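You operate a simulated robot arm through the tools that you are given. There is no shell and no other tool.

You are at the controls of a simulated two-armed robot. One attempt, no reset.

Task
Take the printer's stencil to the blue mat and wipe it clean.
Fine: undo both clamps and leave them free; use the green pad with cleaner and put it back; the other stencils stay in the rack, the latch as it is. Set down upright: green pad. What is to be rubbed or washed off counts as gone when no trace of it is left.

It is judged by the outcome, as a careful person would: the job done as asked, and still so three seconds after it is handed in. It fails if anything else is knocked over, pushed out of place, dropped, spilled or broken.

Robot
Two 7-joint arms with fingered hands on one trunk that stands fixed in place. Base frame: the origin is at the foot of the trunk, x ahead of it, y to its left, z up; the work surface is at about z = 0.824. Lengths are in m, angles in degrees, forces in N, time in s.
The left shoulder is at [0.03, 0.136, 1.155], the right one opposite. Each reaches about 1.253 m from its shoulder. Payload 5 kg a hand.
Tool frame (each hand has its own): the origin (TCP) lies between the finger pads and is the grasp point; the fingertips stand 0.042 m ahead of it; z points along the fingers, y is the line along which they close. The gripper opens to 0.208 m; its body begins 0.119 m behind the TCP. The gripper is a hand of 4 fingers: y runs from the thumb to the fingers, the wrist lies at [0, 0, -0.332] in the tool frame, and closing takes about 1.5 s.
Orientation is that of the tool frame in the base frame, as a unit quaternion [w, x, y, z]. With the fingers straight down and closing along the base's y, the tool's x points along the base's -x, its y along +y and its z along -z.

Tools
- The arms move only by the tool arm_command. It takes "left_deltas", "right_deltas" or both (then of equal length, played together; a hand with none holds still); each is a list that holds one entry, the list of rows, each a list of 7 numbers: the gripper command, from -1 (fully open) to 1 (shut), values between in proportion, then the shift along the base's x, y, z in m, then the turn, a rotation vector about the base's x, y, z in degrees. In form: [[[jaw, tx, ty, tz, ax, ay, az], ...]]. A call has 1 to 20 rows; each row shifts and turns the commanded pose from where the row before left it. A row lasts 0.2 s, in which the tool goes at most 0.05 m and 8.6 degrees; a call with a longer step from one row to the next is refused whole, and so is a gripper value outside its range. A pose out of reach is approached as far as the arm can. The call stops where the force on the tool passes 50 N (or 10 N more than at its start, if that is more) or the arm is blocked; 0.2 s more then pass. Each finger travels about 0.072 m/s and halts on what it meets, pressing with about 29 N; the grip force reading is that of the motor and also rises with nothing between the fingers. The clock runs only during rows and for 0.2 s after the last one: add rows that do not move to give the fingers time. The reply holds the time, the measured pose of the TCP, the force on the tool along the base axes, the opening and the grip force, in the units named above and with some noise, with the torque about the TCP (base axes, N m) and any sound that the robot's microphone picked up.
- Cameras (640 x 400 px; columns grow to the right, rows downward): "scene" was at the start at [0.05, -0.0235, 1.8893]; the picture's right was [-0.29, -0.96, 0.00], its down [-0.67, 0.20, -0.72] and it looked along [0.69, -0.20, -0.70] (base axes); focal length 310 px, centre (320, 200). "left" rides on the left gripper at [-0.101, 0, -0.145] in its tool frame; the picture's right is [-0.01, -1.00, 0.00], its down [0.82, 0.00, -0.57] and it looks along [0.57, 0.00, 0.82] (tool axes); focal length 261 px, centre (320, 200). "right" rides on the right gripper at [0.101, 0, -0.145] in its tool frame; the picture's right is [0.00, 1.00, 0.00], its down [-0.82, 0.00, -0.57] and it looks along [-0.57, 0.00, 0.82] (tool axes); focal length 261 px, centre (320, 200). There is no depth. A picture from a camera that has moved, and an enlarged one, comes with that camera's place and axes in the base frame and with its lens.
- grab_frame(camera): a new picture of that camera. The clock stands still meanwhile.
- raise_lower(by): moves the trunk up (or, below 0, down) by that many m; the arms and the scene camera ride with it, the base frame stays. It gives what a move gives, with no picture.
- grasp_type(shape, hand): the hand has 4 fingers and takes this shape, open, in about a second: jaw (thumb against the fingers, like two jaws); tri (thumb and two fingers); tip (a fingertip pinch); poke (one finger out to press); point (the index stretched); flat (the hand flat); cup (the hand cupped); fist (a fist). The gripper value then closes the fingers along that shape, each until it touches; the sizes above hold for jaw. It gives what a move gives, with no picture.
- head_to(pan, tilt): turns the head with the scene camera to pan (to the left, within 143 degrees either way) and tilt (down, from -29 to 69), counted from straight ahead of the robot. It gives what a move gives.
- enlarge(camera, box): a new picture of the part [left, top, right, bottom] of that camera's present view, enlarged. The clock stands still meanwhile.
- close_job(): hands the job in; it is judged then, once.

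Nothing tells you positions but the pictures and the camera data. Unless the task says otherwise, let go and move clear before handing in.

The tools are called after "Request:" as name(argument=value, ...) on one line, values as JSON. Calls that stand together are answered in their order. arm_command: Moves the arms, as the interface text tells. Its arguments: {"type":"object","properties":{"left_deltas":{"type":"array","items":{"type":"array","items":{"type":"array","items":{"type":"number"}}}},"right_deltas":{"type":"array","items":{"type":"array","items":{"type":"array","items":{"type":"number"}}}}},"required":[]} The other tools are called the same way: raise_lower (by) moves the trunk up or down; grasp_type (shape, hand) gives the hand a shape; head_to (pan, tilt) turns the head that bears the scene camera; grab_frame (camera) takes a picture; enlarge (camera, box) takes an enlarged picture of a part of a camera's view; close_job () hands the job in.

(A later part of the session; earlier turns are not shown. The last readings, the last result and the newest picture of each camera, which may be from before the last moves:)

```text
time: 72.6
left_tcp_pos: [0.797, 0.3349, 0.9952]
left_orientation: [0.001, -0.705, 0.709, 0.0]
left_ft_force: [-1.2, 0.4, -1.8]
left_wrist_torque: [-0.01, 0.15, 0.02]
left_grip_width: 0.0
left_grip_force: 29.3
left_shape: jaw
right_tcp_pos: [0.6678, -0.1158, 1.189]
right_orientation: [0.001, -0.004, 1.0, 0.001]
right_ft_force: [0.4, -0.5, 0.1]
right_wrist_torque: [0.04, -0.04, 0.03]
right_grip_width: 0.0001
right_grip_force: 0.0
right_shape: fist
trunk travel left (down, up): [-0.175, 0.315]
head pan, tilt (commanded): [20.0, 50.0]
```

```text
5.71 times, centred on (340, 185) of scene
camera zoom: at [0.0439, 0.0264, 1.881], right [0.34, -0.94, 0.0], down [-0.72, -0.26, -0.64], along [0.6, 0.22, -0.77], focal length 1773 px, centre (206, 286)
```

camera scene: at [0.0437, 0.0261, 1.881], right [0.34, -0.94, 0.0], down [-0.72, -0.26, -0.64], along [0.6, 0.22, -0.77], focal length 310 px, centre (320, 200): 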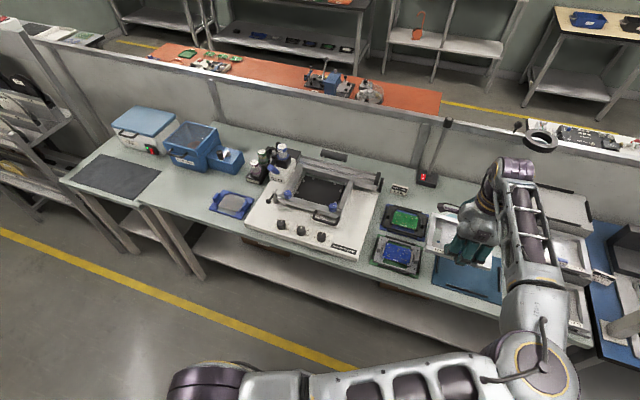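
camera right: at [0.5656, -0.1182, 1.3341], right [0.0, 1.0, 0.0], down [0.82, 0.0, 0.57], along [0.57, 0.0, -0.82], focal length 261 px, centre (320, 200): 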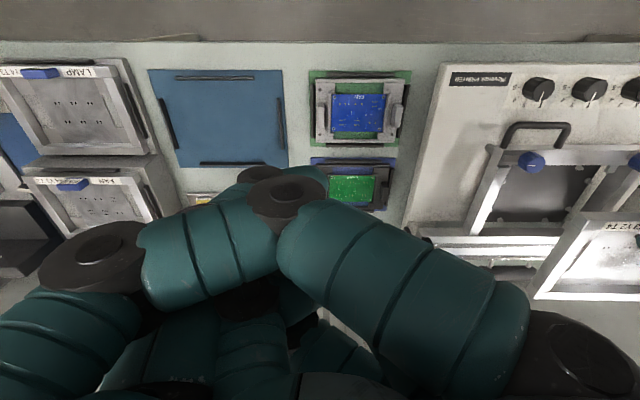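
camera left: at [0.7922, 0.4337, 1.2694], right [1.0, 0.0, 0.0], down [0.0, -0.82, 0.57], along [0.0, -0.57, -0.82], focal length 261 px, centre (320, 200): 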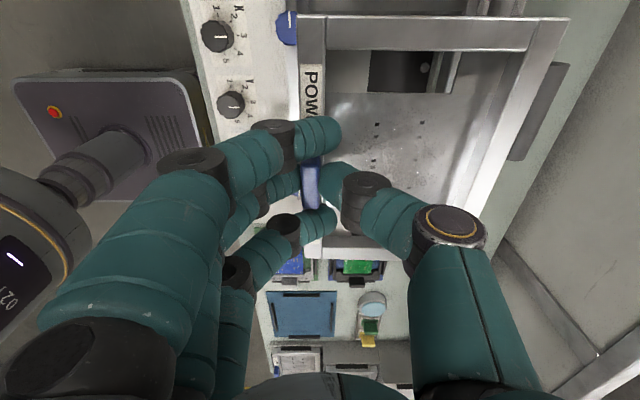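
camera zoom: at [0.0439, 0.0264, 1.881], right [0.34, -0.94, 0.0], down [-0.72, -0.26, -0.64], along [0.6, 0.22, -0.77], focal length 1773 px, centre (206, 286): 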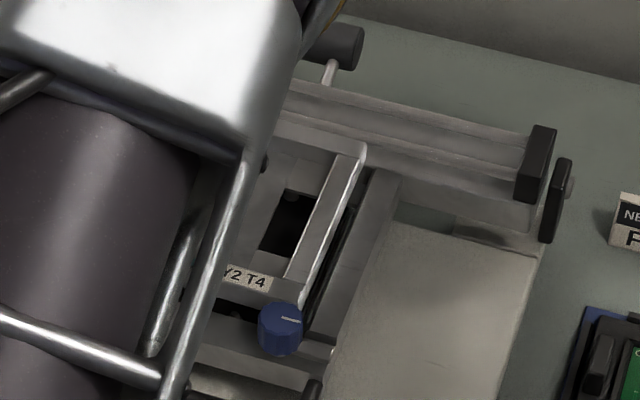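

Request:
arm_command(left_deltas=[[[1, -0.001, -0.002, -0.006, 0, 0, 0], [1, 0, 0, -0.006, 0, 0, 0], [1, 0, 0, -0.005, 0, 0, 0], [1, 0, 0, 0, 0, 0, 0]]])

Request:
enlarge(camera="left", box=[240, 0, 600, 240])

Request:
enlarge(camera="scene", box=[300, 150, 380, 220])

```text
time: 73.6
left_tcp_pos: [0.7949, 0.3335, 0.9784]
left_orientation: [0.0, -0.704, 0.71, 0.0]
left_ft_force: [3.3, -0.1, -0.5]
left_wrist_torque: [-0.03, 0.01, 0.01]
left_grip_width: 0.0
left_grip_force: 29.1
left_shape: jaw
right_tcp_pos: [0.6677, -0.1153, 1.1891]
right_orientation: [0.001, -0.003, 1.0, 0.0]
right_ft_force: [0.2, -0.7, -0.5]
right_wrist_torque: [0.01, 0.0, -0.01]
right_grip_width: 0.0001
right_grip_force: 0.1
right_shape: fist
trunk travel left (down, up): [-0.175, 0.315]
head pan, tilt (commanded): [20.0, 50.0]
```

```text
1.67 times, centred on (420, 120) of left
camera zoom: at [0.7958, 0.4342, 1.1245], right [1.0, 0.0, 0.0], down [0.0, -0.82, 0.57], along [0.0, -0.57, -0.82], focal length 434 px, centre (153, 333)
```

zoom: 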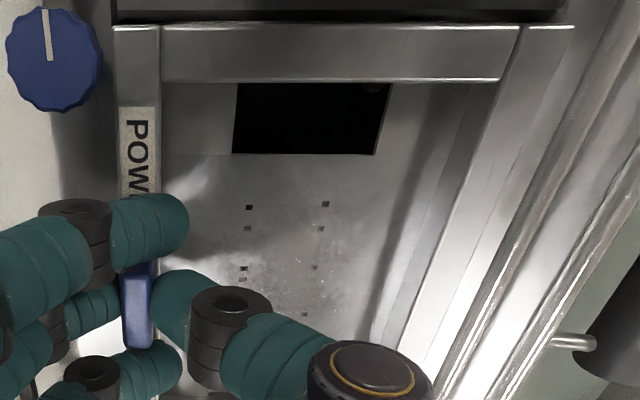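

```text
5.71 times, centred on (340, 185) of scene
camera zoom: at [0.044, 0.0263, 1.8811], right [0.34, -0.94, 0.0], down [-0.72, -0.26, -0.64], along [0.6, 0.22, -0.77], focal length 1773 px, centre (206, 286)
```

zoom: 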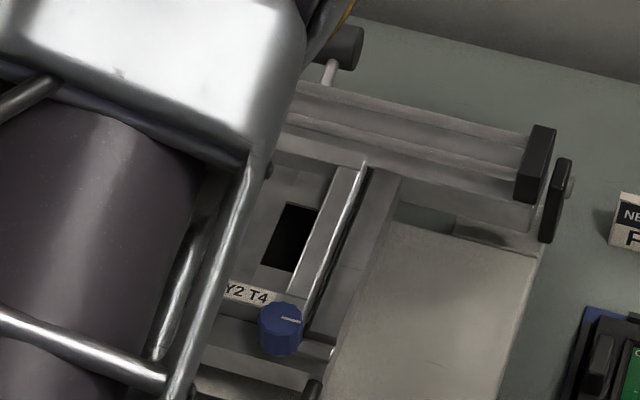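

Request:
arm_command(left_deltas=[[[1, 0.0015, 0, 0, 0, 0, 0], [1, 0, 0, -0.003, 0, 0, 0], [1, 0, 0, -0.003, 0, 0, 0], [1, 0, 0, 0, 0, 0, 0]]])

Request:
enlarge(camera="right", box=[440, 100, 640, 300])

Request:
enlarge(camera="scene", box=[300, 150, 380, 220])

```text
time: 74.6
left_tcp_pos: [0.7969, 0.333, 0.9715]
left_orientation: [0.0, -0.705, 0.71, 0.0]
left_ft_force: [1.3, -0.5, -2.5]
left_wrist_torque: [0.0, 0.09, 0.04]
left_grip_width: 0.0
left_grip_force: 29.4
left_shape: jaw
right_tcp_pos: [0.6686, -0.1171, 1.1906]
right_orientation: [-0.001, -0.003, 1.0, 0.0]
right_ft_force: [0.1, -0.8, 0.2]
right_wrist_torque: [0.04, -0.01, 0.01]
right_grip_width: 0.0
right_grip_force: 0.1
right_shape: fist
trunk travel left (down, up): [-0.175, 0.315]
head pan, tilt (commanded): [20.0, 50.0]
```

```text
2.00 times, centred on (540, 200) of right
camera zoom: at [0.5665, -0.1173, 1.3336], right [0.0, 1.0, 0.0], down [0.82, 0.0, 0.57], along [0.57, 0.0, -0.82], focal length 521 px, centre (-120, 200)
```

zoom: 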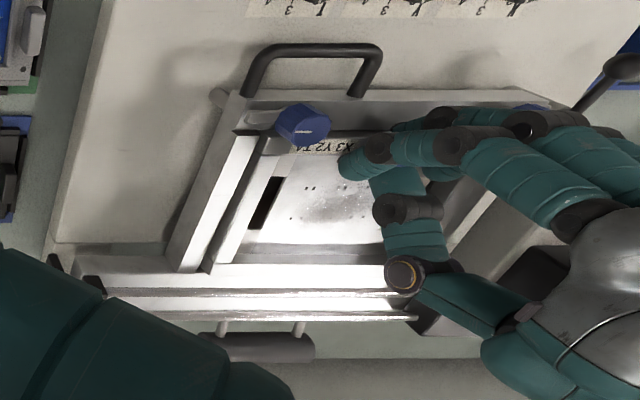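

```text
5.71 times, centred on (340, 185) of scene
camera zoom: at [0.0441, 0.0264, 1.881], right [0.34, -0.94, 0.0], down [-0.72, -0.26, -0.64], along [0.6, 0.22, -0.77], focal length 1773 px, centre (206, 286)
```

zoom: 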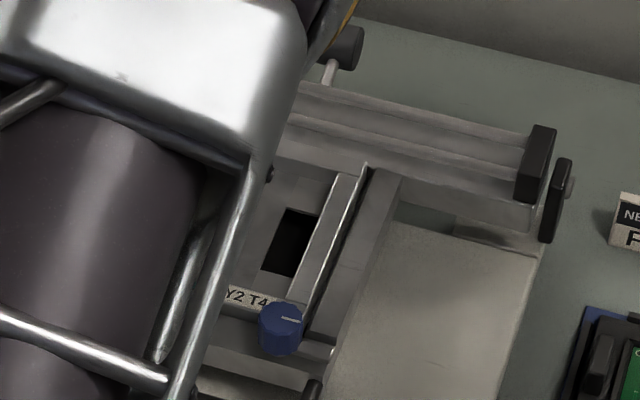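

Request:
arm_command(left_deltas=[[[1, 0, 0, -0.002, 0, 0, 0], [1, 0, 0, -0.002, 0, 0, 0], [1, 0, 0, 0, 0, 0, 0]]])

Request:
enlarge(camera="left", box=[240, 0, 600, 240])

Request:
enlarge(camera="scene", box=[300, 150, 380, 220])

```text
time: 75.4
left_tcp_pos: [0.7973, 0.3333, 0.9689]
left_orientation: [0.0, -0.705, 0.71, 0.0]
left_ft_force: [2.5, -0.2, -1.3]
left_wrist_torque: [0.0, 0.03, 0.01]
left_grip_width: 0.0
left_grip_force: 29.2
left_shape: jaw
right_tcp_pos: [0.6676, -0.1163, 1.1896]
right_orientation: [0.0, -0.003, 1.0, -0.001]
right_ft_force: [-0.4, 0.6, -0.7]
right_wrist_torque: [0.02, 0.01, 0.01]
right_grip_width: 0.0
right_grip_force: 0.0
right_shape: fist
trunk travel left (down, up): [-0.175, 0.315]
head pan, tilt (commanded): [20.0, 50.0]
```

```text
1.67 times, centred on (420, 120) of left
camera zoom: at [0.7977, 0.4341, 1.1145], right [1.0, 0.0, 0.0], down [0.0, -0.82, 0.57], along [0.0, -0.57, -0.82], focal length 434 px, centre (153, 333)
```

zoom: 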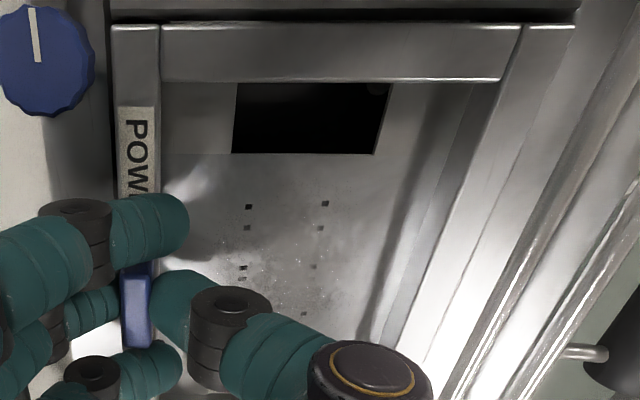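

```text
5.71 times, centred on (340, 185) of scene
camera zoom: at [0.0442, 0.0264, 1.881], right [0.34, -0.94, 0.0], down [-0.72, -0.26, -0.64], along [0.6, 0.22, -0.77], focal length 1773 px, centre (206, 286)
```

zoom: 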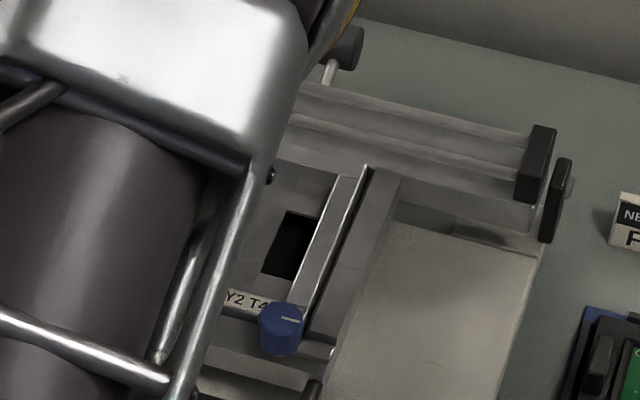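

Request:
arm_command(left_deltas=[[[1, 0, 0, -0.002, 0, 0, 0], [1, 0, 0, -0.0015, 0, 0, 0], [1, 0, 0, 0, 0, 0, 0]]])

```text
time: 76.2
left_tcp_pos: [0.7981, 0.3333, 0.9672]
left_orientation: [0.001, -0.705, 0.709, 0.0]
left_ft_force: [6.0, 0.7, 10.4]
left_wrist_torque: [0.0, 0.03, 0.01]
left_grip_width: 0.0003
left_grip_force: 29.4
left_shape: jaw
right_tcp_pos: [0.6666, -0.1165, 1.1902]
right_orientation: [-0.001, -0.003, 1.0, 0.0]
right_ft_force: [0.0, 1.2, -0.5]
right_wrist_torque: [0.06, -0.04, 0.0]
right_grip_width: 0.0
right_grip_force: 0.0
right_shape: fist
trunk travel left (down, up): [-0.175, 0.315]
head pan, tilt (commanded): [20.0, 50.0]
```

The stencil is seated again (10 N support). I release, rise, and turn the left hand through 180° so the thumb will be in front and the fingers inside.

Request:
arm_command(left_deltas=[[[0.5, 0, 0, 0, 0, 0, 0], [0.5, 0, 0, 0, 0, 0, 0], [0.5, 0, 0, 0, 0, 0, 0], [0.5, 0, 0, 0, 0, 0, 0], [0.5, 0, 0, 0.02, 0, 0, 0], [0.5, 0, 0, 0.04, 0, 0, 0], [0.5, 0, 0, 0.04, 0, 0, 0], [0.5, 0, 0, 0.04, 0, 0, 0], [0.5, 0, 0, 0.02, 0, 0, 0], [0.5, 0, 0, 0, 0, 0, 0]]])

Request:
grab_frame(camera="left")

Request:
arm_command(left_deltas=[[[0.5, 0, 0, 0, 0, 0, -8.5], [0.5, 0, 0, 0, 0, 0, -8.5], [0.5, 0, 0, 0, 0, 0, -8.5], [0.5, 0, 0, 0, 0, 0, -8.5], [0.5, 0, 0, 0, 0, 0, -8.5], [0.5, 0, 0, 0, 0, 0, -8.5], [0.5, 0, 0, 0, 0, 0, -8.5], [0.5, 0, 0, 0, 0, 0, -8.5], [0.5, 0, 0, 0, 0, 0, -8.5], [0.5, 0, 0, 0, 0, 0, -8.5], [0.5, 0, 0, 0, 0, 0, -5]]])

Request:
arm_command(left_deltas=[[[0.5, 0, 0, 0, 0, 0, -8.5], [0.5, 0, 0, 0, 0, 0, -8.5], [0.5, 0, 0, 0, 0, 0, -8.5], [0.5, 0, 0, 0, 0, 0, -8.5], [0.5, 0, 0, 0, 0, 0, -8.5], [0.5, 0, 0, 0, 0, 0, -8.5], [0.5, 0, 0, 0, 0, 0, -8.5], [0.5, 0, 0, 0, 0, 0, -8.5], [0.5, 0, 0, 0, 0, 0, -8.5], [0.5, 0, 0, 0, 0, 0, -8.5], [0.5, 0, 0, 0, 0, 0, -4.6], [0.5, 0, 0, 0, 0, 0, 0]]])

Request:
grab_frame(camera="left")

Request:
grab_frame(camera="scene")

```text
time: 78.4
left_tcp_pos: [0.7972, 0.3355, 1.1255]
left_orientation: [0.0, -0.704, 0.71, 0.0]
left_ft_force: [0.3, 0.3, -0.2]
left_wrist_torque: [0.0, 0.0, 0.02]
left_grip_width: 0.0516
left_grip_force: 0.1
left_shape: jaw
right_tcp_pos: [0.6668, -0.1149, 1.1894]
right_orientation: [0.0, -0.004, 1.0, 0.0]
right_ft_force: [0.3, 0.2, 0.2]
right_wrist_torque: [0.03, 0.01, 0.04]
right_grip_width: 0.0
right_grip_force: 0.2
right_shape: fist
trunk travel left (down, up): [-0.175, 0.315]
head pan, tilt (commanded): [20.0, 50.0]
```

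```text
taken
camera left: at [0.7971, 0.4352, 1.2703], right [1.0, 0.0, 0.0], down [0.0, -0.82, 0.57], along [0.0, -0.57, -0.82], focal length 261 px, centre (320, 200)
```

left: 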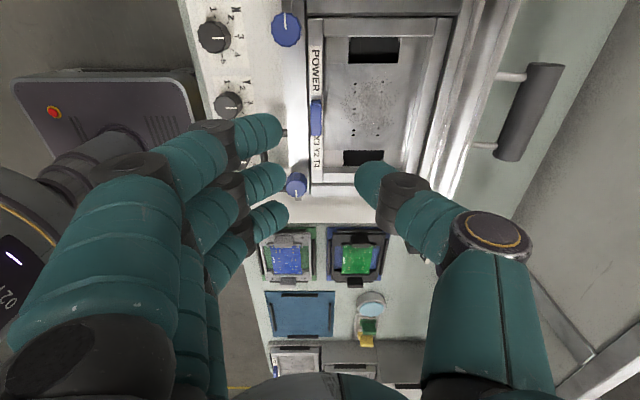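

```text
time: 80.8
left_tcp_pos: [0.7971, 0.3334, 1.1254]
left_orientation: [0.001, 0.004, 1.0, -0.001]
left_ft_force: [-1.2, -0.4, -0.3]
left_wrist_torque: [-0.03, -0.02, -0.01]
left_grip_width: 0.0514
left_grip_force: 0.1
left_shape: jaw
right_tcp_pos: [0.6672, -0.1159, 1.189]
right_orientation: [0.0, -0.004, 1.0, -0.001]
right_ft_force: [0.7, 0.3, 0.0]
right_wrist_torque: [0.02, -0.02, -0.02]
right_grip_width: 0.0
right_grip_force: 0.0
right_shape: fist
trunk travel left (down, up): [-0.175, 0.315]
head pan, tilt (commanded): [20.0, 50.0]
```

```text
time: 83.4
left_tcp_pos: [0.7958, 0.3325, 1.126]
left_orientation: [0.0, 0.707, 0.707, 0.001]
left_ft_force: [0.2, 0.1, 0.3]
left_wrist_torque: [0.0, -0.01, -0.03]
left_grip_width: 0.0517
left_grip_force: 0.0
left_shape: jaw
right_tcp_pos: [0.6683, -0.1153, 1.1896]
right_orientation: [0.0, -0.004, 1.0, 0.0]
right_ft_force: [-0.1, -0.1, -0.2]
right_wrist_torque: [0.05, -0.01, -0.01]
right_grip_width: 0.0
right_grip_force: 0.1
right_shape: fist
trunk travel left (down, up): [-0.175, 0.315]
head pan, tilt (commanded): [20.0, 50.0]
```

```text
taken
camera left: at [0.7967, 0.2323, 1.2712], right [-1.0, 0.0, 0.0], down [0.0, 0.82, 0.57], along [0.0, 0.57, -0.82], focal length 261 px, centre (320, 200)
```

left: 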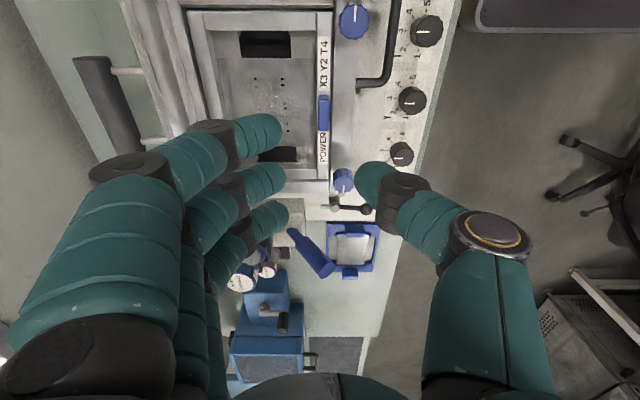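

```text
taken
camera scene: at [0.0438, 0.0264, 1.881], right [0.34, -0.94, 0.0], down [-0.72, -0.26, -0.64], along [0.6, 0.22, -0.77], focal length 310 px, centre (320, 200)
```

scene: 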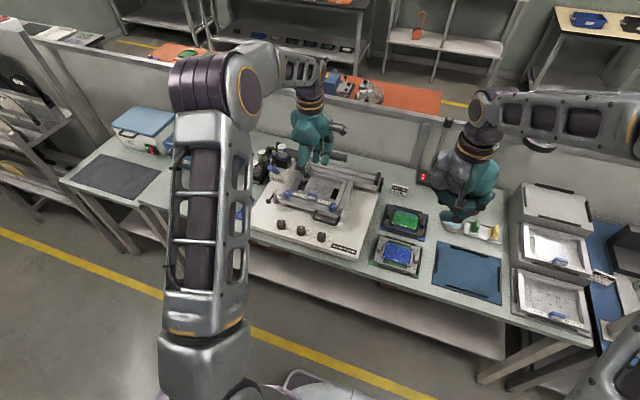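

The 180° turn works at the printer. Before gripping again I test with the empty hand whether this orientation reaches the mat, moving the right arm aside first.

Request:
arm_command(left_deltas=[[[0.5, 0, 0, 0, 0, 0, 0], [0.5, 0, 0, 0, 0, 0, 0], [0.5, 0, 0, 0, 0, 0, 0], [0.5, -0.0077, -0.0396, 0, 0, 0, 0], [0.5, -0.0077, -0.0396, 0, 0, 0, 0], [0.5, -0.0077, -0.0396, 0, 0, 0, 0], [0.5, -0.0077, -0.0396, 0, 0, 0, 0], [0.5, -0.0077, -0.0396, 0, 0, 0, 0], [0.5, -0.0077, -0.0396, 0, 0, 0, 0], [0.5, -0.0077, -0.0396, 0, 0, 0, 0], [0.5, -0.0077, -0.0396, 0, 0, 0, 0], [0.5, -0.0077, -0.0396, 0, 0, 0, 0], [0.5, -0.0077, -0.0396, 0, 0, 0, 0], [0.5, -0.0077, -0.0396, 0, 0, 0, 0], [0.5, -0.0077, -0.0396, 0, 0, 0, 0], [0.5, -0.0077, -0.0396, 0, 0, 0, 0], [0.5, -0.0077, -0.0396, 0, 0, 0, 0], [0.5, -0.0077, -0.0396, 0, 0, 0, 0], [0.5, -0.0077, -0.0396, 0, 0, 0, 0]]], right_deltas=[[[1, -0.018, -0.042, 0.0046, 0, 0, 0], [1, -0.018, -0.042, 0.0046, 0, 0, 0], [1, -0.018, -0.042, 0.0046, 0, 0, 0], [1, -0.018, -0.042, 0.0046, 0, 0, 0], [1, -0.018, -0.042, 0.0046, 0, 0, 0], [1, -0.018, -0.042, 0.0046, 0, 0, 0], [1, -0.018, -0.042, 0.0046, 0, 0, 0], [1, -0.018, -0.042, 0.0046, 0, 0, 0], [1, -0.018, -0.042, 0.0046, 0, 0, 0], [1, -0.018, -0.042, 0.0046, 0, 0, 0], [1, -0.018, -0.042, 0.0046, 0, 0, 0], [1, -0.018, -0.042, 0.0046, 0, 0, 0], [1, 0, 0, 0, 0, 0, 0], [1, 0, 0, 0, 0, 0, 0], [1, 0, 0, 0, 0, 0, 0], [1, 0, 0, 0, 0, 0, 0], [1, 0, 0, 0, 0, 0, 0], [1, 0, 0, 0, 0, 0, 0], [1, 0, 0, 0, 0, 0, 0]]])

Request:
grab_frame(camera="left")

Request:
grab_frame(camera="scene")

```text
time: 87.4
left_tcp_pos: [0.6743, -0.3023, 1.126]
left_orientation: [-0.001, 0.707, 0.707, 0.001]
left_ft_force: [0.9, 0.3, 0.1]
left_wrist_torque: [0.04, 0.04, 0.0]
left_grip_width: 0.0516
left_grip_force: 0.0
left_shape: jaw
right_tcp_pos: [0.4506, -0.6234, 1.2417]
right_orientation: [0.0, -0.005, 1.0, 0.001]
right_ft_force: [-0.8, -0.4, -0.5]
right_wrist_torque: [0.2, -0.08, 0.01]
right_grip_width: 0.0001
right_grip_force: 0.0
right_shape: fist
trunk travel left (down, up): [-0.175, 0.315]
head pan, tilt (commanded): [20.0, 50.0]
```

```text
taken
camera left: at [0.6746, -0.4031, 1.2715], right [-1.0, -0.01, 0.0], down [-0.01, 0.82, 0.57], along [0.0, 0.57, -0.82], focal length 261 px, centre (320, 200)
```

left: 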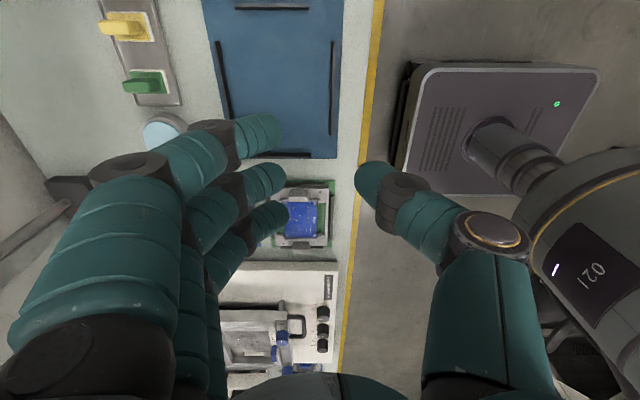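

```text
taken
camera scene: at [0.0434, 0.0238, 1.881], right [0.34, -0.94, 0.0], down [-0.72, -0.26, -0.64], along [0.6, 0.22, -0.77], focal length 310 px, centre (320, 200)
```

scene: 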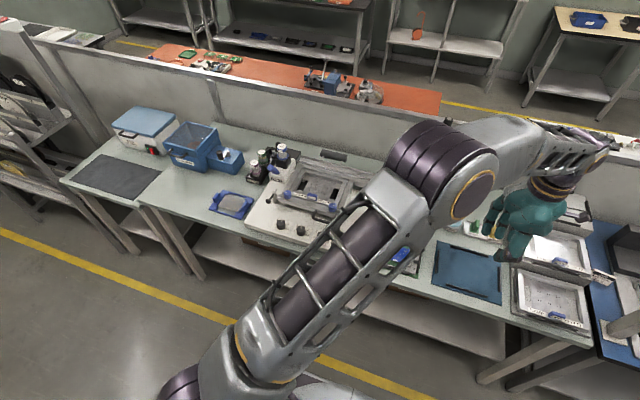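

It reaches. While here I zoom on the mat for a second measurement of the rails.

Request:
enlarge(camera="left", box=[190, 0, 360, 165])

Request:
enlarge(camera="left", box=[80, 0, 220, 160])

```text
2.42 times, centred on (275, 82) of left
camera zoom: at [0.6746, -0.4031, 1.2715], right [-1.0, -0.01, 0.0], down [-0.01, 0.82, 0.57], along [0.0, 0.57, -0.82], focal length 632 px, centre (429, 485)
```

zoom: 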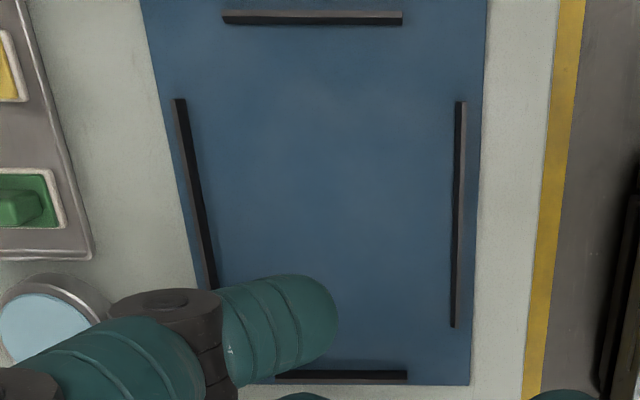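

```text
2.50 times, centred on (150, 80) of left
camera zoom: at [0.6746, -0.4031, 1.2715], right [-1.0, -0.01, 0.0], down [-0.01, 0.82, 0.57], along [0.0, 0.57, -0.82], focal length 652 px, centre (745, 500)
```

zoom: 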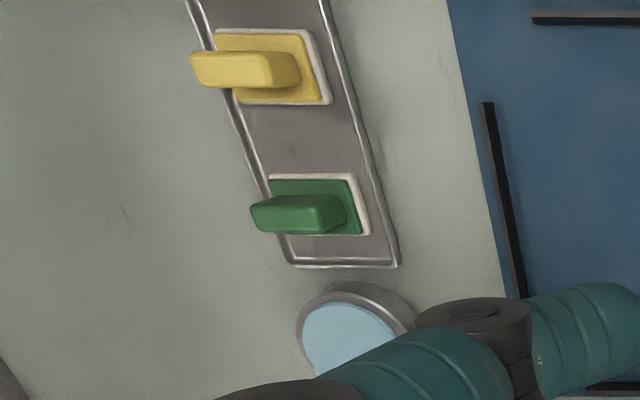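

Good data: the rail opening is centred at about (0.741, −0.3055), and the green pad stands near (0.94, −0.32) beside the cleaner dish at (0.94, −0.24). Now back to the tab with this orientation.

Request:
arm_command(left_deltas=[[[0.5, 0.0071, 0.0392, 0, 0, 0, 0], [0.5, 0.0071, 0.0392, 0, 0, 0, 0], [0.5, 0.0071, 0.0392, 0, 0, 0, 0], [0.5, 0.0071, 0.0392, 0, 0, 0, 0], [0.5, 0.0071, 0.0392, 0, 0, 0, 0], [0.5, 0.0071, 0.0392, 0, 0, 0, 0], [0.5, 0.0071, 0.0392, 0, 0, 0, 0], [0.5, 0.0071, 0.0392, 0, 0, 0, 0], [0.5, 0.0071, 0.0392, 0, 0, 0, 0], [0.5, 0.0071, 0.0392, 0, 0, 0, 0], [0.5, 0.0071, 0.0392, 0, 0, 0, 0], [0.5, 0.0071, 0.0392, 0, 0, 0, 0], [0.5, 0.0071, 0.0392, 0, 0, 0, 0], [0.5, 0.0071, 0.0392, 0, 0, 0, 0], [0.5, 0.0071, 0.0392, 0, 0, 0, 0], [0.5, 0.0071, 0.0392, 0, 0, 0, 0], [0.5, 0, 0, -0.03, 0, 0, 0], [0.5, 0, 0, -0.03, 0, 0, 0], [0.5, 0, 0, 0, 0, 0, 0]]])

Request:
enlarge(camera="left", box=[200, 0, 440, 200])

Request:
enlarge(camera="scene", box=[270, 150, 370, 225])

```text
time: 91.4
left_tcp_pos: [0.7887, 0.3285, 1.0658]
left_orientation: [0.0, 0.707, 0.707, 0.0]
left_ft_force: [0.0, 0.3, -0.2]
left_wrist_torque: [0.09, 0.0, 0.0]
left_grip_width: 0.0517
left_grip_force: 0.1
left_shape: jaw
right_tcp_pos: [0.4506, -0.621, 1.2431]
right_orientation: [0.001, -0.004, 1.0, 0.0]
right_ft_force: [0.1, 0.9, -0.2]
right_wrist_torque: [0.07, -0.06, -0.02]
right_grip_width: 0.0003
right_grip_force: 0.1
right_shape: fist
trunk travel left (down, up): [-0.175, 0.315]
head pan, tilt (commanded): [20.0, 50.0]
```

```text
2.00 times, centred on (320, 100) of left
camera zoom: at [0.7889, 0.2273, 1.2108], right [-1.0, -0.01, 0.0], down [0.0, 0.82, 0.57], along [0.0, 0.57, -0.82], focal length 521 px, centre (320, 400)
```

zoom: 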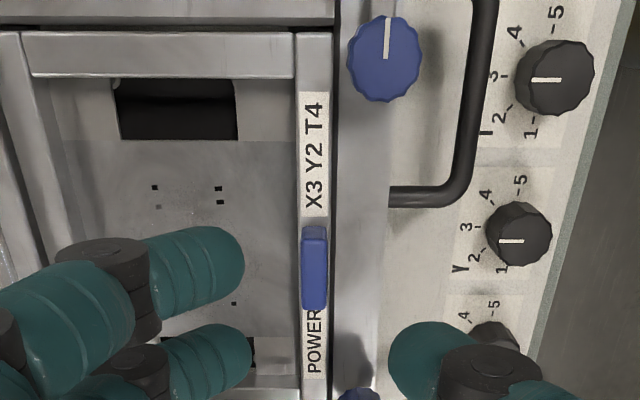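

```text
5.33 times, centred on (320, 188) of scene
camera zoom: at [0.0431, 0.0255, 1.8811], right [0.34, -0.94, 0.0], down [-0.72, -0.26, -0.64], along [0.6, 0.22, -0.77], focal length 1655 px, centre (320, 267)
```

zoom: 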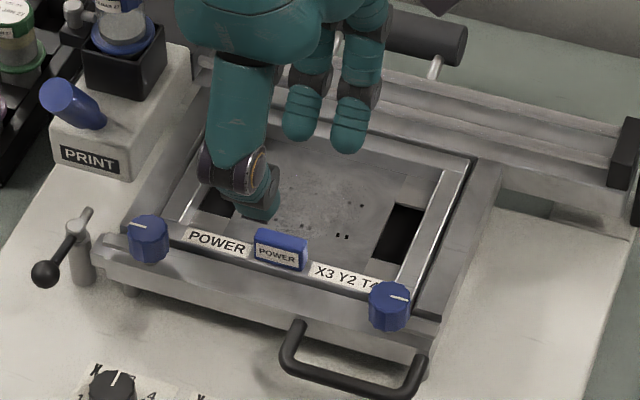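

Request:
arm_command(left_deltas=[[[0.5, -0.0025, -0.0025, -0.03, 0, 0, 0], [0.5, 0, 0, -0.03, 0, 0, 0], [0.5, 0, 0, -0.02, 0, 0, 0], [0.5, 0, 0, 0, 0, 0, 0]]])

Request:
enlarge(camera="left", box=[220, 60, 420, 220])

```text
time: 92.4
left_tcp_pos: [0.7846, 0.3237, 0.9858]
left_orientation: [0.0, 0.707, 0.707, 0.0]
left_ft_force: [-0.2, -1.0, 0.0]
left_wrist_torque: [0.01, -0.01, -0.04]
left_grip_width: 0.0518
left_grip_force: 0.1
left_shape: jaw
right_tcp_pos: [0.449, -0.6209, 1.2424]
right_orientation: [0.0, -0.004, 1.0, 0.0]
right_ft_force: [0.1, -0.4, 0.4]
right_wrist_torque: [0.06, -0.08, -0.01]
right_grip_width: 0.0
right_grip_force: 0.1
right_shape: fist
trunk travel left (down, up): [-0.175, 0.315]
head pan, tilt (commanded): [20.0, 50.0]
```

```text
2.50 times, centred on (320, 140) of left
camera zoom: at [0.7854, 0.2238, 1.1308], right [-1.0, -0.01, 0.0], down [0.0, 0.82, 0.57], along [0.0, 0.57, -0.82], focal length 652 px, centre (320, 350)
```

zoom: 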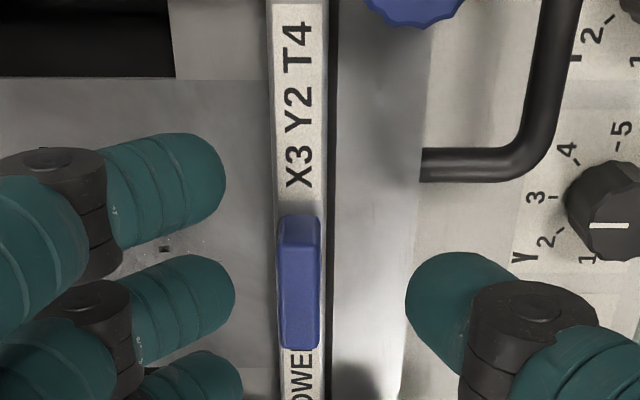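

Request:
arm_command(left_deltas=[[[0.5, 0.001, 0, -0.009, 0, 0, 0], [0.5, 0, 0, -0.009, 0, 0, 0], [0.5, 0, 0, 0, 0, 0, 0], [1, 0, 0, 0, 0, 0, 0], [1, 0, 0, 0, 0, 0, 0], [1, 0, 0, 0, 0, 0, 0], [1, 0, 0, 0, 0, 0, 0], [1, 0, 0, 0, 0, 0, 0], [1, 0, 0, 0, 0, 0, 0]]])

Request:
enlarge(camera="left", box=[220, 60, 420, 220])

Request:
enlarge(camera="scene", box=[270, 150, 370, 225])

```text
time: 94.4
left_tcp_pos: [0.7847, 0.3257, 0.9682]
left_orientation: [0.001, 0.707, 0.707, 0.0]
left_ft_force: [-1.3, 0.5, 0.4]
left_wrist_torque: [-0.01, -0.09, -0.06]
left_grip_width: 0.0001
left_grip_force: 29.0
left_shape: jaw
right_tcp_pos: [0.4504, -0.6218, 1.2435]
right_orientation: [0.0, -0.003, 1.0, -0.001]
right_ft_force: [-0.2, -0.3, -0.2]
right_wrist_torque: [0.03, -0.04, -0.02]
right_grip_width: 0.0
right_grip_force: 0.0
right_shape: fist
trunk travel left (down, up): [-0.175, 0.315]
head pan, tilt (commanded): [20.0, 50.0]
```

```text
2.50 times, centred on (320, 140) of left
camera zoom: at [0.7862, 0.2246, 1.1133], right [-1.0, -0.01, 0.0], down [0.0, 0.82, 0.57], along [0.0, 0.57, -0.82], focal length 652 px, centre (320, 350)
```

zoom: 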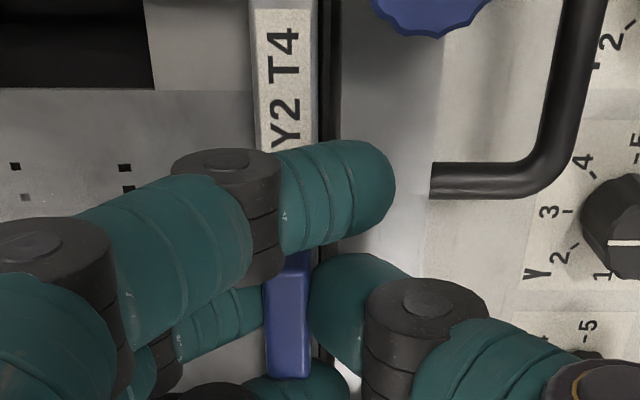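

```text
5.33 times, centred on (320, 188) of scene
camera zoom: at [0.0435, 0.0262, 1.881], right [0.34, -0.94, 0.0], down [-0.72, -0.26, -0.64], along [0.6, 0.22, -0.77], focal length 1655 px, centre (320, 267)
```

zoom: 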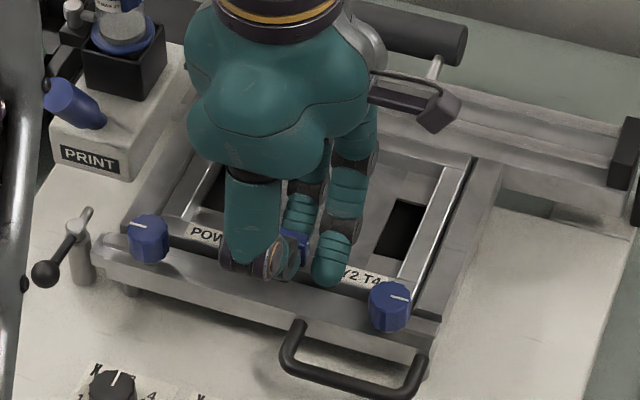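

Good grip again. I lift straight up.

Request:
arm_command(left_deltas=[[[1, 0, 0, 0.004, 0, 0, 0], [1, 0, 0, 0.005, 0, 0, 0], [1, 0, 0, 0.006, 0, 0, 0], [1, 0, 0, 0.007, 0, 0, 0], [1, 0, 0, 0.008, 0, 0, 0], [1, 0, 0, 0.01, 0, 0, 0], [1, 0, 0, 0, 0, 0, 0]]])

Request:
enlarge(camera="left", box=[40, 0, 420, 240])

Request:
enlarge(camera="scene", box=[270, 150, 370, 225])

```text
time: 96.0
left_tcp_pos: [0.7866, 0.3226, 1.0061]
left_orientation: [-0.001, 0.708, 0.707, 0.0]
left_ft_force: [-0.3, -0.2, -0.9]
left_wrist_torque: [0.01, 0.07, -0.01]
left_grip_width: 0.0002
left_grip_force: 29.2
left_shape: jaw
right_tcp_pos: [0.4506, -0.6206, 1.2429]
right_orientation: [0.0, -0.004, 1.0, 0.0]
right_ft_force: [1.3, 0.8, -0.2]
right_wrist_torque: [0.03, 0.01, 0.0]
right_grip_width: 0.0
right_grip_force: 0.0
right_shape: fist
trunk travel left (down, up): [-0.175, 0.315]
head pan, tilt (commanded): [20.0, 50.0]
```

```text
1.67 times, centred on (230, 120) of left
camera zoom: at [0.7865, 0.2232, 1.1525], right [-1.0, -0.01, 0.0], down [0.0, 0.82, 0.57], along [0.0, 0.57, -0.82], focal length 434 px, centre (470, 333)
```

zoom: 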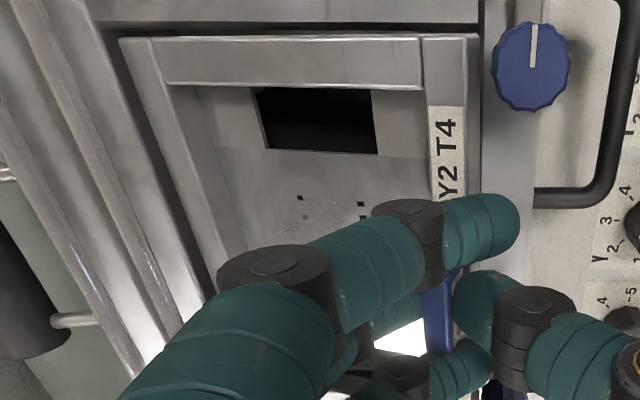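

```text
5.33 times, centred on (320, 188) of scene
camera zoom: at [0.0441, 0.0263, 1.881], right [0.34, -0.94, 0.0], down [-0.72, -0.26, -0.64], along [0.6, 0.22, -0.77], focal length 1655 px, centre (320, 267)
```

zoom: 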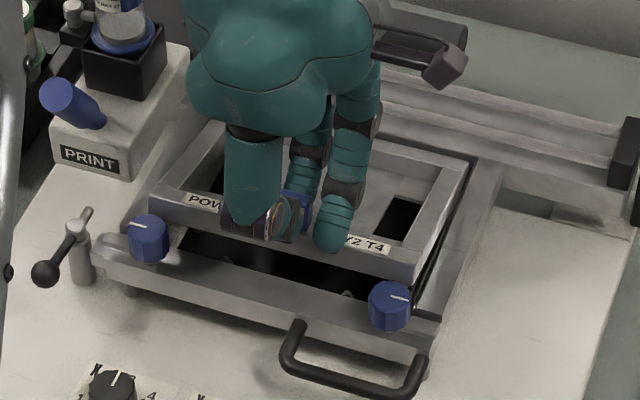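

This time the rear stays down and the stencil pivots in the grip, because the thumb is on the wrong side to hold it level. I lower it straight back into its seat.

Request:
arm_command(left_deltas=[[[1, 0, 0, -0.01, 0, 0, 0], [1, 0, 0, -0.01, 0, 0, 0], [1, 0, 0, -0.01, 0, 0, 0], [1, 0, 0, -0.006, 0, 0, 0], [1, 0, 0, -0.003, 0, 0, 0], [1, 0, 0, 0, 0, 0, 0]]])

Request:
enlarge(camera="scene", box=[270, 150, 370, 225])

Request:
enlarge(camera="left", box=[40, 0, 420, 240])

```text
time: 97.4
left_tcp_pos: [0.7847, 0.3233, 0.9683]
left_orientation: [0.0, 0.706, 0.708, 0.0]
left_ft_force: [-7.1, 3.5, 1.8]
left_wrist_torque: [0.02, -0.04, 0.07]
left_grip_width: 0.0001
left_grip_force: 28.8
left_shape: jaw
right_tcp_pos: [0.4507, -0.6207, 1.244]
right_orientation: [0.0, -0.004, 1.0, 0.0]
right_ft_force: [0.2, -0.4, -0.3]
right_wrist_torque: [0.07, -0.03, 0.0]
right_grip_width: 0.0
right_grip_force: 0.1
right_shape: fist
trunk travel left (down, up): [-0.175, 0.315]
head pan, tilt (commanded): [20.0, 50.0]
```

```text
5.33 times, centred on (320, 188) of scene
camera zoom: at [0.0427, 0.0264, 1.8811], right [0.34, -0.94, 0.0], down [-0.72, -0.26, -0.64], along [0.6, 0.22, -0.77], focal length 1655 px, centre (320, 267)
```

zoom: 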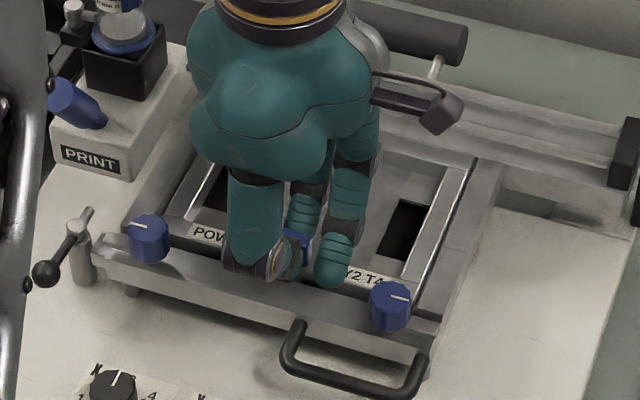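

```text
1.67 times, centred on (230, 120) of left
camera zoom: at [0.7853, 0.2228, 1.1133], right [-1.0, -0.01, 0.0], down [0.0, 0.82, 0.57], along [0.0, 0.57, -0.82], focal length 434 px, centre (470, 333)
```

zoom: 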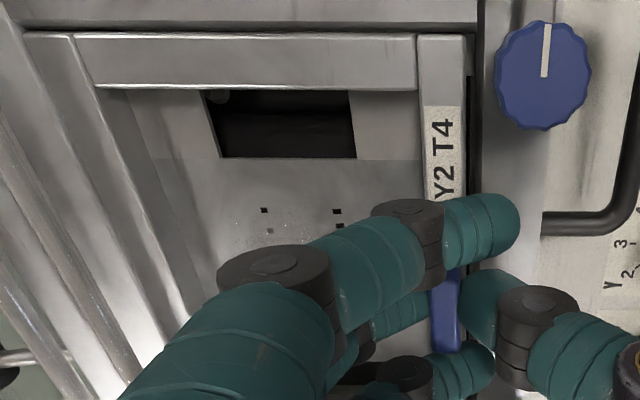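

Request:
arm_command(left_deltas=[[[0.5, 0, 0, 0, 0, 0, 0], [0.5, 0, 0, 0, 0, 0, 0], [0.5, 0, 0, 0, 0, 0, 0], [0.5, 0, 0, 0, 0, 0, 0], [0.5, 0, 0, 0.02, 0, 0, 0], [0.5, 0, 0, 0.03, 0, 0, 0], [0.5, 0, 0, 0.03, 0, 0, 0], [0.5, 0, 0, 0, 0, 0, 0]]])

Request:
grab_frame(camera="left")

Request:
enlarge(camera="left", box=[180, 0, 440, 200])

Request:
enlarge(camera="scene", box=[270, 150, 370, 225])

```text
time: 99.2
left_tcp_pos: [0.7881, 0.3249, 1.0469]
left_orientation: [0.0, 0.707, 0.708, 0.0]
left_ft_force: [-0.8, -0.4, -0.8]
left_wrist_torque: [-0.02, 0.02, -0.03]
left_grip_width: 0.0515
left_grip_force: 0.2
left_shape: jaw
right_tcp_pos: [0.4515, -0.621, 1.2417]
right_orientation: [-0.001, -0.003, 1.0, 0.001]
right_ft_force: [0.4, 0.7, 0.9]
right_wrist_torque: [0.01, 0.08, -0.01]
right_grip_width: 0.0001
right_grip_force: 0.1
right_shape: fist
trunk travel left (down, up): [-0.175, 0.315]
head pan, tilt (commanded): [20.0, 50.0]
```

```text
taken
camera left: at [0.788, 0.2243, 1.1934], right [-1.0, -0.01, 0.0], down [0.0, 0.82, 0.57], along [0.0, 0.57, -0.82], focal length 261 px, centre (320, 200)
```

left: 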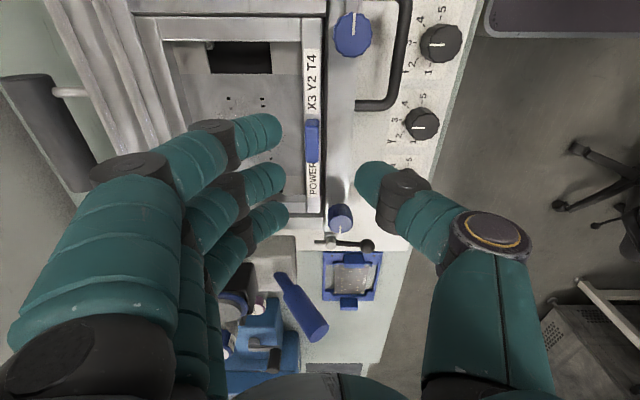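

```text
2.00 times, centred on (310, 100) of left
camera zoom: at [0.788, 0.2243, 1.1934], right [-1.0, -0.01, 0.0], down [0.0, 0.82, 0.57], along [0.0, 0.57, -0.82], focal length 521 px, centre (340, 400)
```

zoom: 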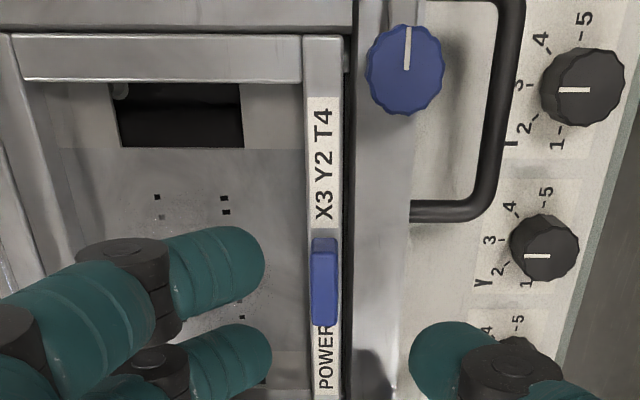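

```text
5.33 times, centred on (320, 188) of scene
camera zoom: at [0.0446, 0.0264, 1.8809], right [0.34, -0.94, 0.0], down [-0.72, -0.26, -0.64], along [0.6, 0.22, -0.77], focal length 1655 px, centre (320, 267)
```

zoom: 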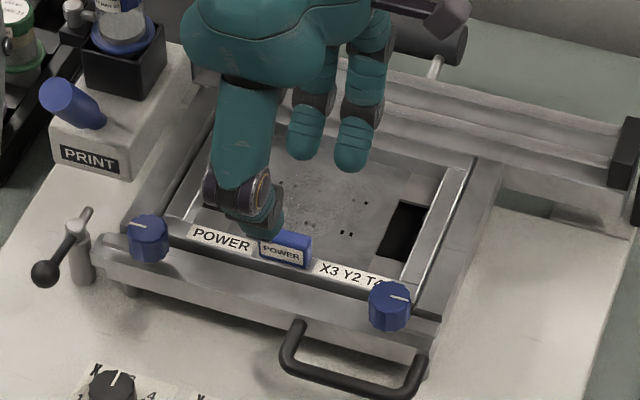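

The stencil is seated again. I withdraw the left arm and test whether the right hand, turned +90° (thumb to the rear), reaches the mat and the tab.

Request:
grasp_type(shape="jaw", hand="right")

Request:
arm_command(left_deltas=[[[0.5, 0, 0, 0.035, 0, 0, 0], [0.5, 0, 0, 0.035, 0, 0, 0], [0.5, 0, 0, 0.035, 0, 0, 0], [0.5, -0.03, 0.02, 0.01, 0, 0, 8.2], [0.5, -0.03, 0.02, 0.01, 0, 0, 8.2], [0.5, -0.03, 0.02, 0.01, 0, 0, 8.2], [0.5, -0.03, 0.025, 0.01, 0, 0, 8.2], [0.5, -0.03, 0.025, 0.01, 0, 0, 8.2], [0.5, -0.03, 0.025, 0.01, 0, 0, 8.2], [0.5, -0.03, 0.03, 0.01, 0, 0, 8.2], [0.5, -0.03, 0.03, 0.01, 0, 0, 8.2], [0.5, -0.03, 0.03, 0.01, 0, 0, 8.2], [0.5, -0.03, 0.03, 0.01, 0, 0, 8.2], [0.5, -0.03, 0.03, 0, 0, 0, 8]]], right_deltas=[[[0.5, 0, 0, 0, 0, 0, 0], [0.5, 0, 0, 0, 0, 0, 0], [0.5, 0, 0, 0, 0, 0, 0], [0.5, 0.0197, 0.029, -0.0114, 0, 0, 8.2], [0.5, 0.0197, 0.029, -0.0114, 0, 0, 8.2], [0.5, 0.0197, 0.029, -0.0114, 0, 0, 8.2], [0.5, 0.0197, 0.029, -0.0114, 0, 0, 8.2], [0.5, 0.0197, 0.029, -0.0114, 0, 0, 8.2], [0.5, 0.0197, 0.029, -0.0114, 0, 0, 8.2], [0.5, 0.0197, 0.029, -0.0114, 0, 0, 8.2], [0.5, 0.0197, 0.029, -0.0114, 0, 0, 8.2], [0.5, 0.0197, 0.029, -0.0114, 0, 0, 8.2], [0.5, 0.0197, 0.029, -0.0114, 0, 0, 8.2], [0.5, 0.0197, 0.029, -0.0114, 0, 0, 8]]])

Request:
grab_frame(camera="scene")

```text
time: 100.1
left_tcp_pos: [0.7882, 0.3241, 1.0473]
left_orientation: [0.0, 0.706, 0.708, 0.0]
left_ft_force: [-0.3, -0.8, -0.9]
left_wrist_torque: [0.0, 0.03, -0.01]
left_grip_width: 0.0518
left_grip_force: 0.1
left_shape: jaw
right_tcp_pos: [0.4497, -0.6213, 1.2441]
right_orientation: [0.0, -0.004, 1.0, 0.001]
right_ft_force: [0.7, 0.3, -0.3]
right_wrist_torque: [-0.01, 0.01, 0.03]
right_grip_width: 0.2077
right_grip_force: 0.1
right_shape: jaw
trunk travel left (down, up): [-0.175, 0.315]
head pan, tilt (commanded): [20.0, 50.0]
```

```text
time: 103.1
left_tcp_pos: [0.4567, 0.608, 1.2502]
left_orientation: [-0.001, 0.0, 1.0, -0.001]
left_ft_force: [0.7, -0.4, -1.1]
left_wrist_torque: [-0.08, 0.12, 0.0]
left_grip_width: 0.0518
left_grip_force: 0.1
left_shape: jaw
right_tcp_pos: [0.6691, -0.2992, 1.1205]
right_orientation: [0.001, 0.71, -0.704, 0.001]
right_ft_force: [0.6, 1.0, 0.3]
right_wrist_torque: [-0.1, 0.01, 0.03]
right_grip_width: 0.0525
right_grip_force: 0.0
right_shape: jaw
trunk travel left (down, up): [-0.175, 0.315]
head pan, tilt (commanded): [20.0, 50.0]
```

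```text
taken
camera scene: at [0.0442, 0.0286, 1.8809], right [0.34, -0.94, 0.0], down [-0.72, -0.26, -0.64], along [0.6, 0.22, -0.77], focal length 310 px, centre (320, 200)
```

scene: 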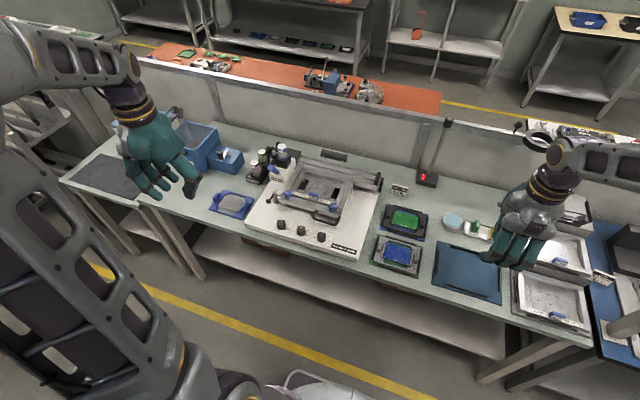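

The right hand reaches the mat in this orientation. Now I check that it also reaches above the tab.

Request:
arm_command(right_deltas=[[[0.5, 0.0082, 0.0389, 0, 0, 0, 0], [0.5, 0.0082, 0.0389, 0, 0, 0, 0], [0.5, 0.0082, 0.0389, 0, 0, 0, 0], [0.5, 0.0082, 0.0389, 0, 0, 0, 0], [0.5, 0.0082, 0.0389, 0, 0, 0, 0], [0.5, 0.0082, 0.0389, 0, 0, 0, 0], [0.5, 0.0082, 0.0389, 0, 0, 0, 0], [0.5, 0.0082, 0.0389, 0, 0, 0, 0], [0.5, 0.0082, 0.0389, 0, 0, 0, 0], [0.5, 0.0082, 0.0389, 0, 0, 0, 0], [0.5, 0.0082, 0.0389, 0, 0, 0, 0], [0.5, 0.0082, 0.0389, 0, 0, 0, 0], [0.5, 0.0082, 0.0389, 0, 0, 0, 0], [0.5, 0.0082, 0.0389, 0, 0, 0, 0], [0.5, 0.0082, 0.0389, 0, 0, 0, 0], [0.5, 0.0082, 0.0389, 0, 0, 0, 0], [0.5, 0, 0, 0, 0, 0, 0]]])

Request:
grab_frame(camera="right")

Request:
grab_frame(camera="scene")

```text
time: 106.7
left_tcp_pos: [0.4561, 0.6071, 1.2522]
left_orientation: [0.001, 0.001, 1.0, 0.001]
left_ft_force: [0.5, -0.8, 0.7]
left_wrist_torque: [0.03, 0.05, 0.0]
left_grip_width: 0.0519
left_grip_force: 0.0
left_shape: jaw
right_tcp_pos: [0.7899, 0.3119, 1.1185]
right_orientation: [0.0, 0.71, -0.704, 0.001]
right_ft_force: [0.8, -0.7, -0.7]
right_wrist_torque: [0.01, -0.01, -0.05]
right_grip_width: 0.0522
right_grip_force: 0.0
right_shape: jaw
right hand out of reach, approached as far as the arm can: row 16
trunk travel left (down, up): [-0.175, 0.315]
head pan, tilt (commanded): [20.0, 50.0]
```

```text
taken
camera right: at [0.7889, 0.2105, 1.2624], right [-1.0, 0.0, 0.0], down [0.0, 0.82, 0.57], along [0.0, 0.57, -0.82], focal length 261 px, centre (320, 200)
```

right: 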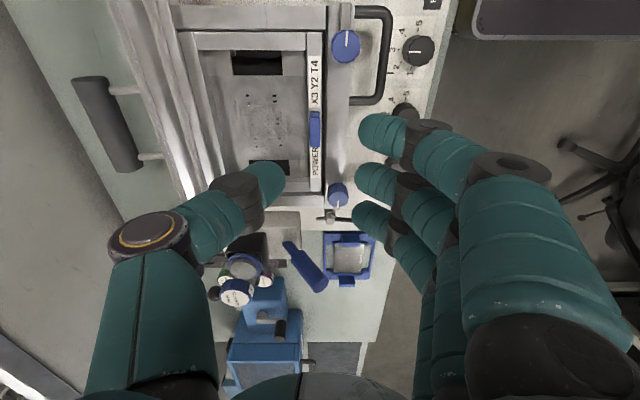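

```text
taken
camera scene: at [0.0436, 0.0256, 1.8811], right [0.34, -0.94, 0.0], down [-0.72, -0.26, -0.64], along [0.6, 0.22, -0.77], focal length 310 px, centre (320, 200)
```

scene: 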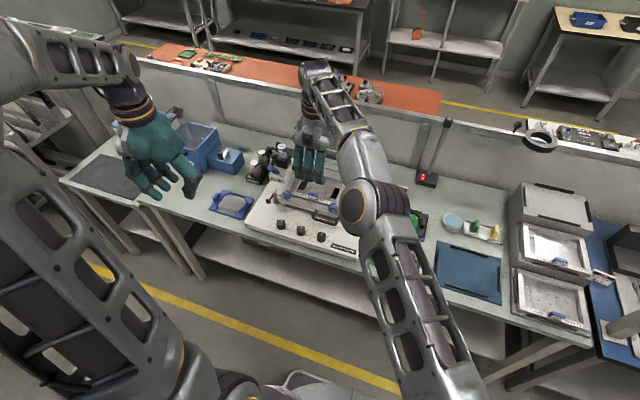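

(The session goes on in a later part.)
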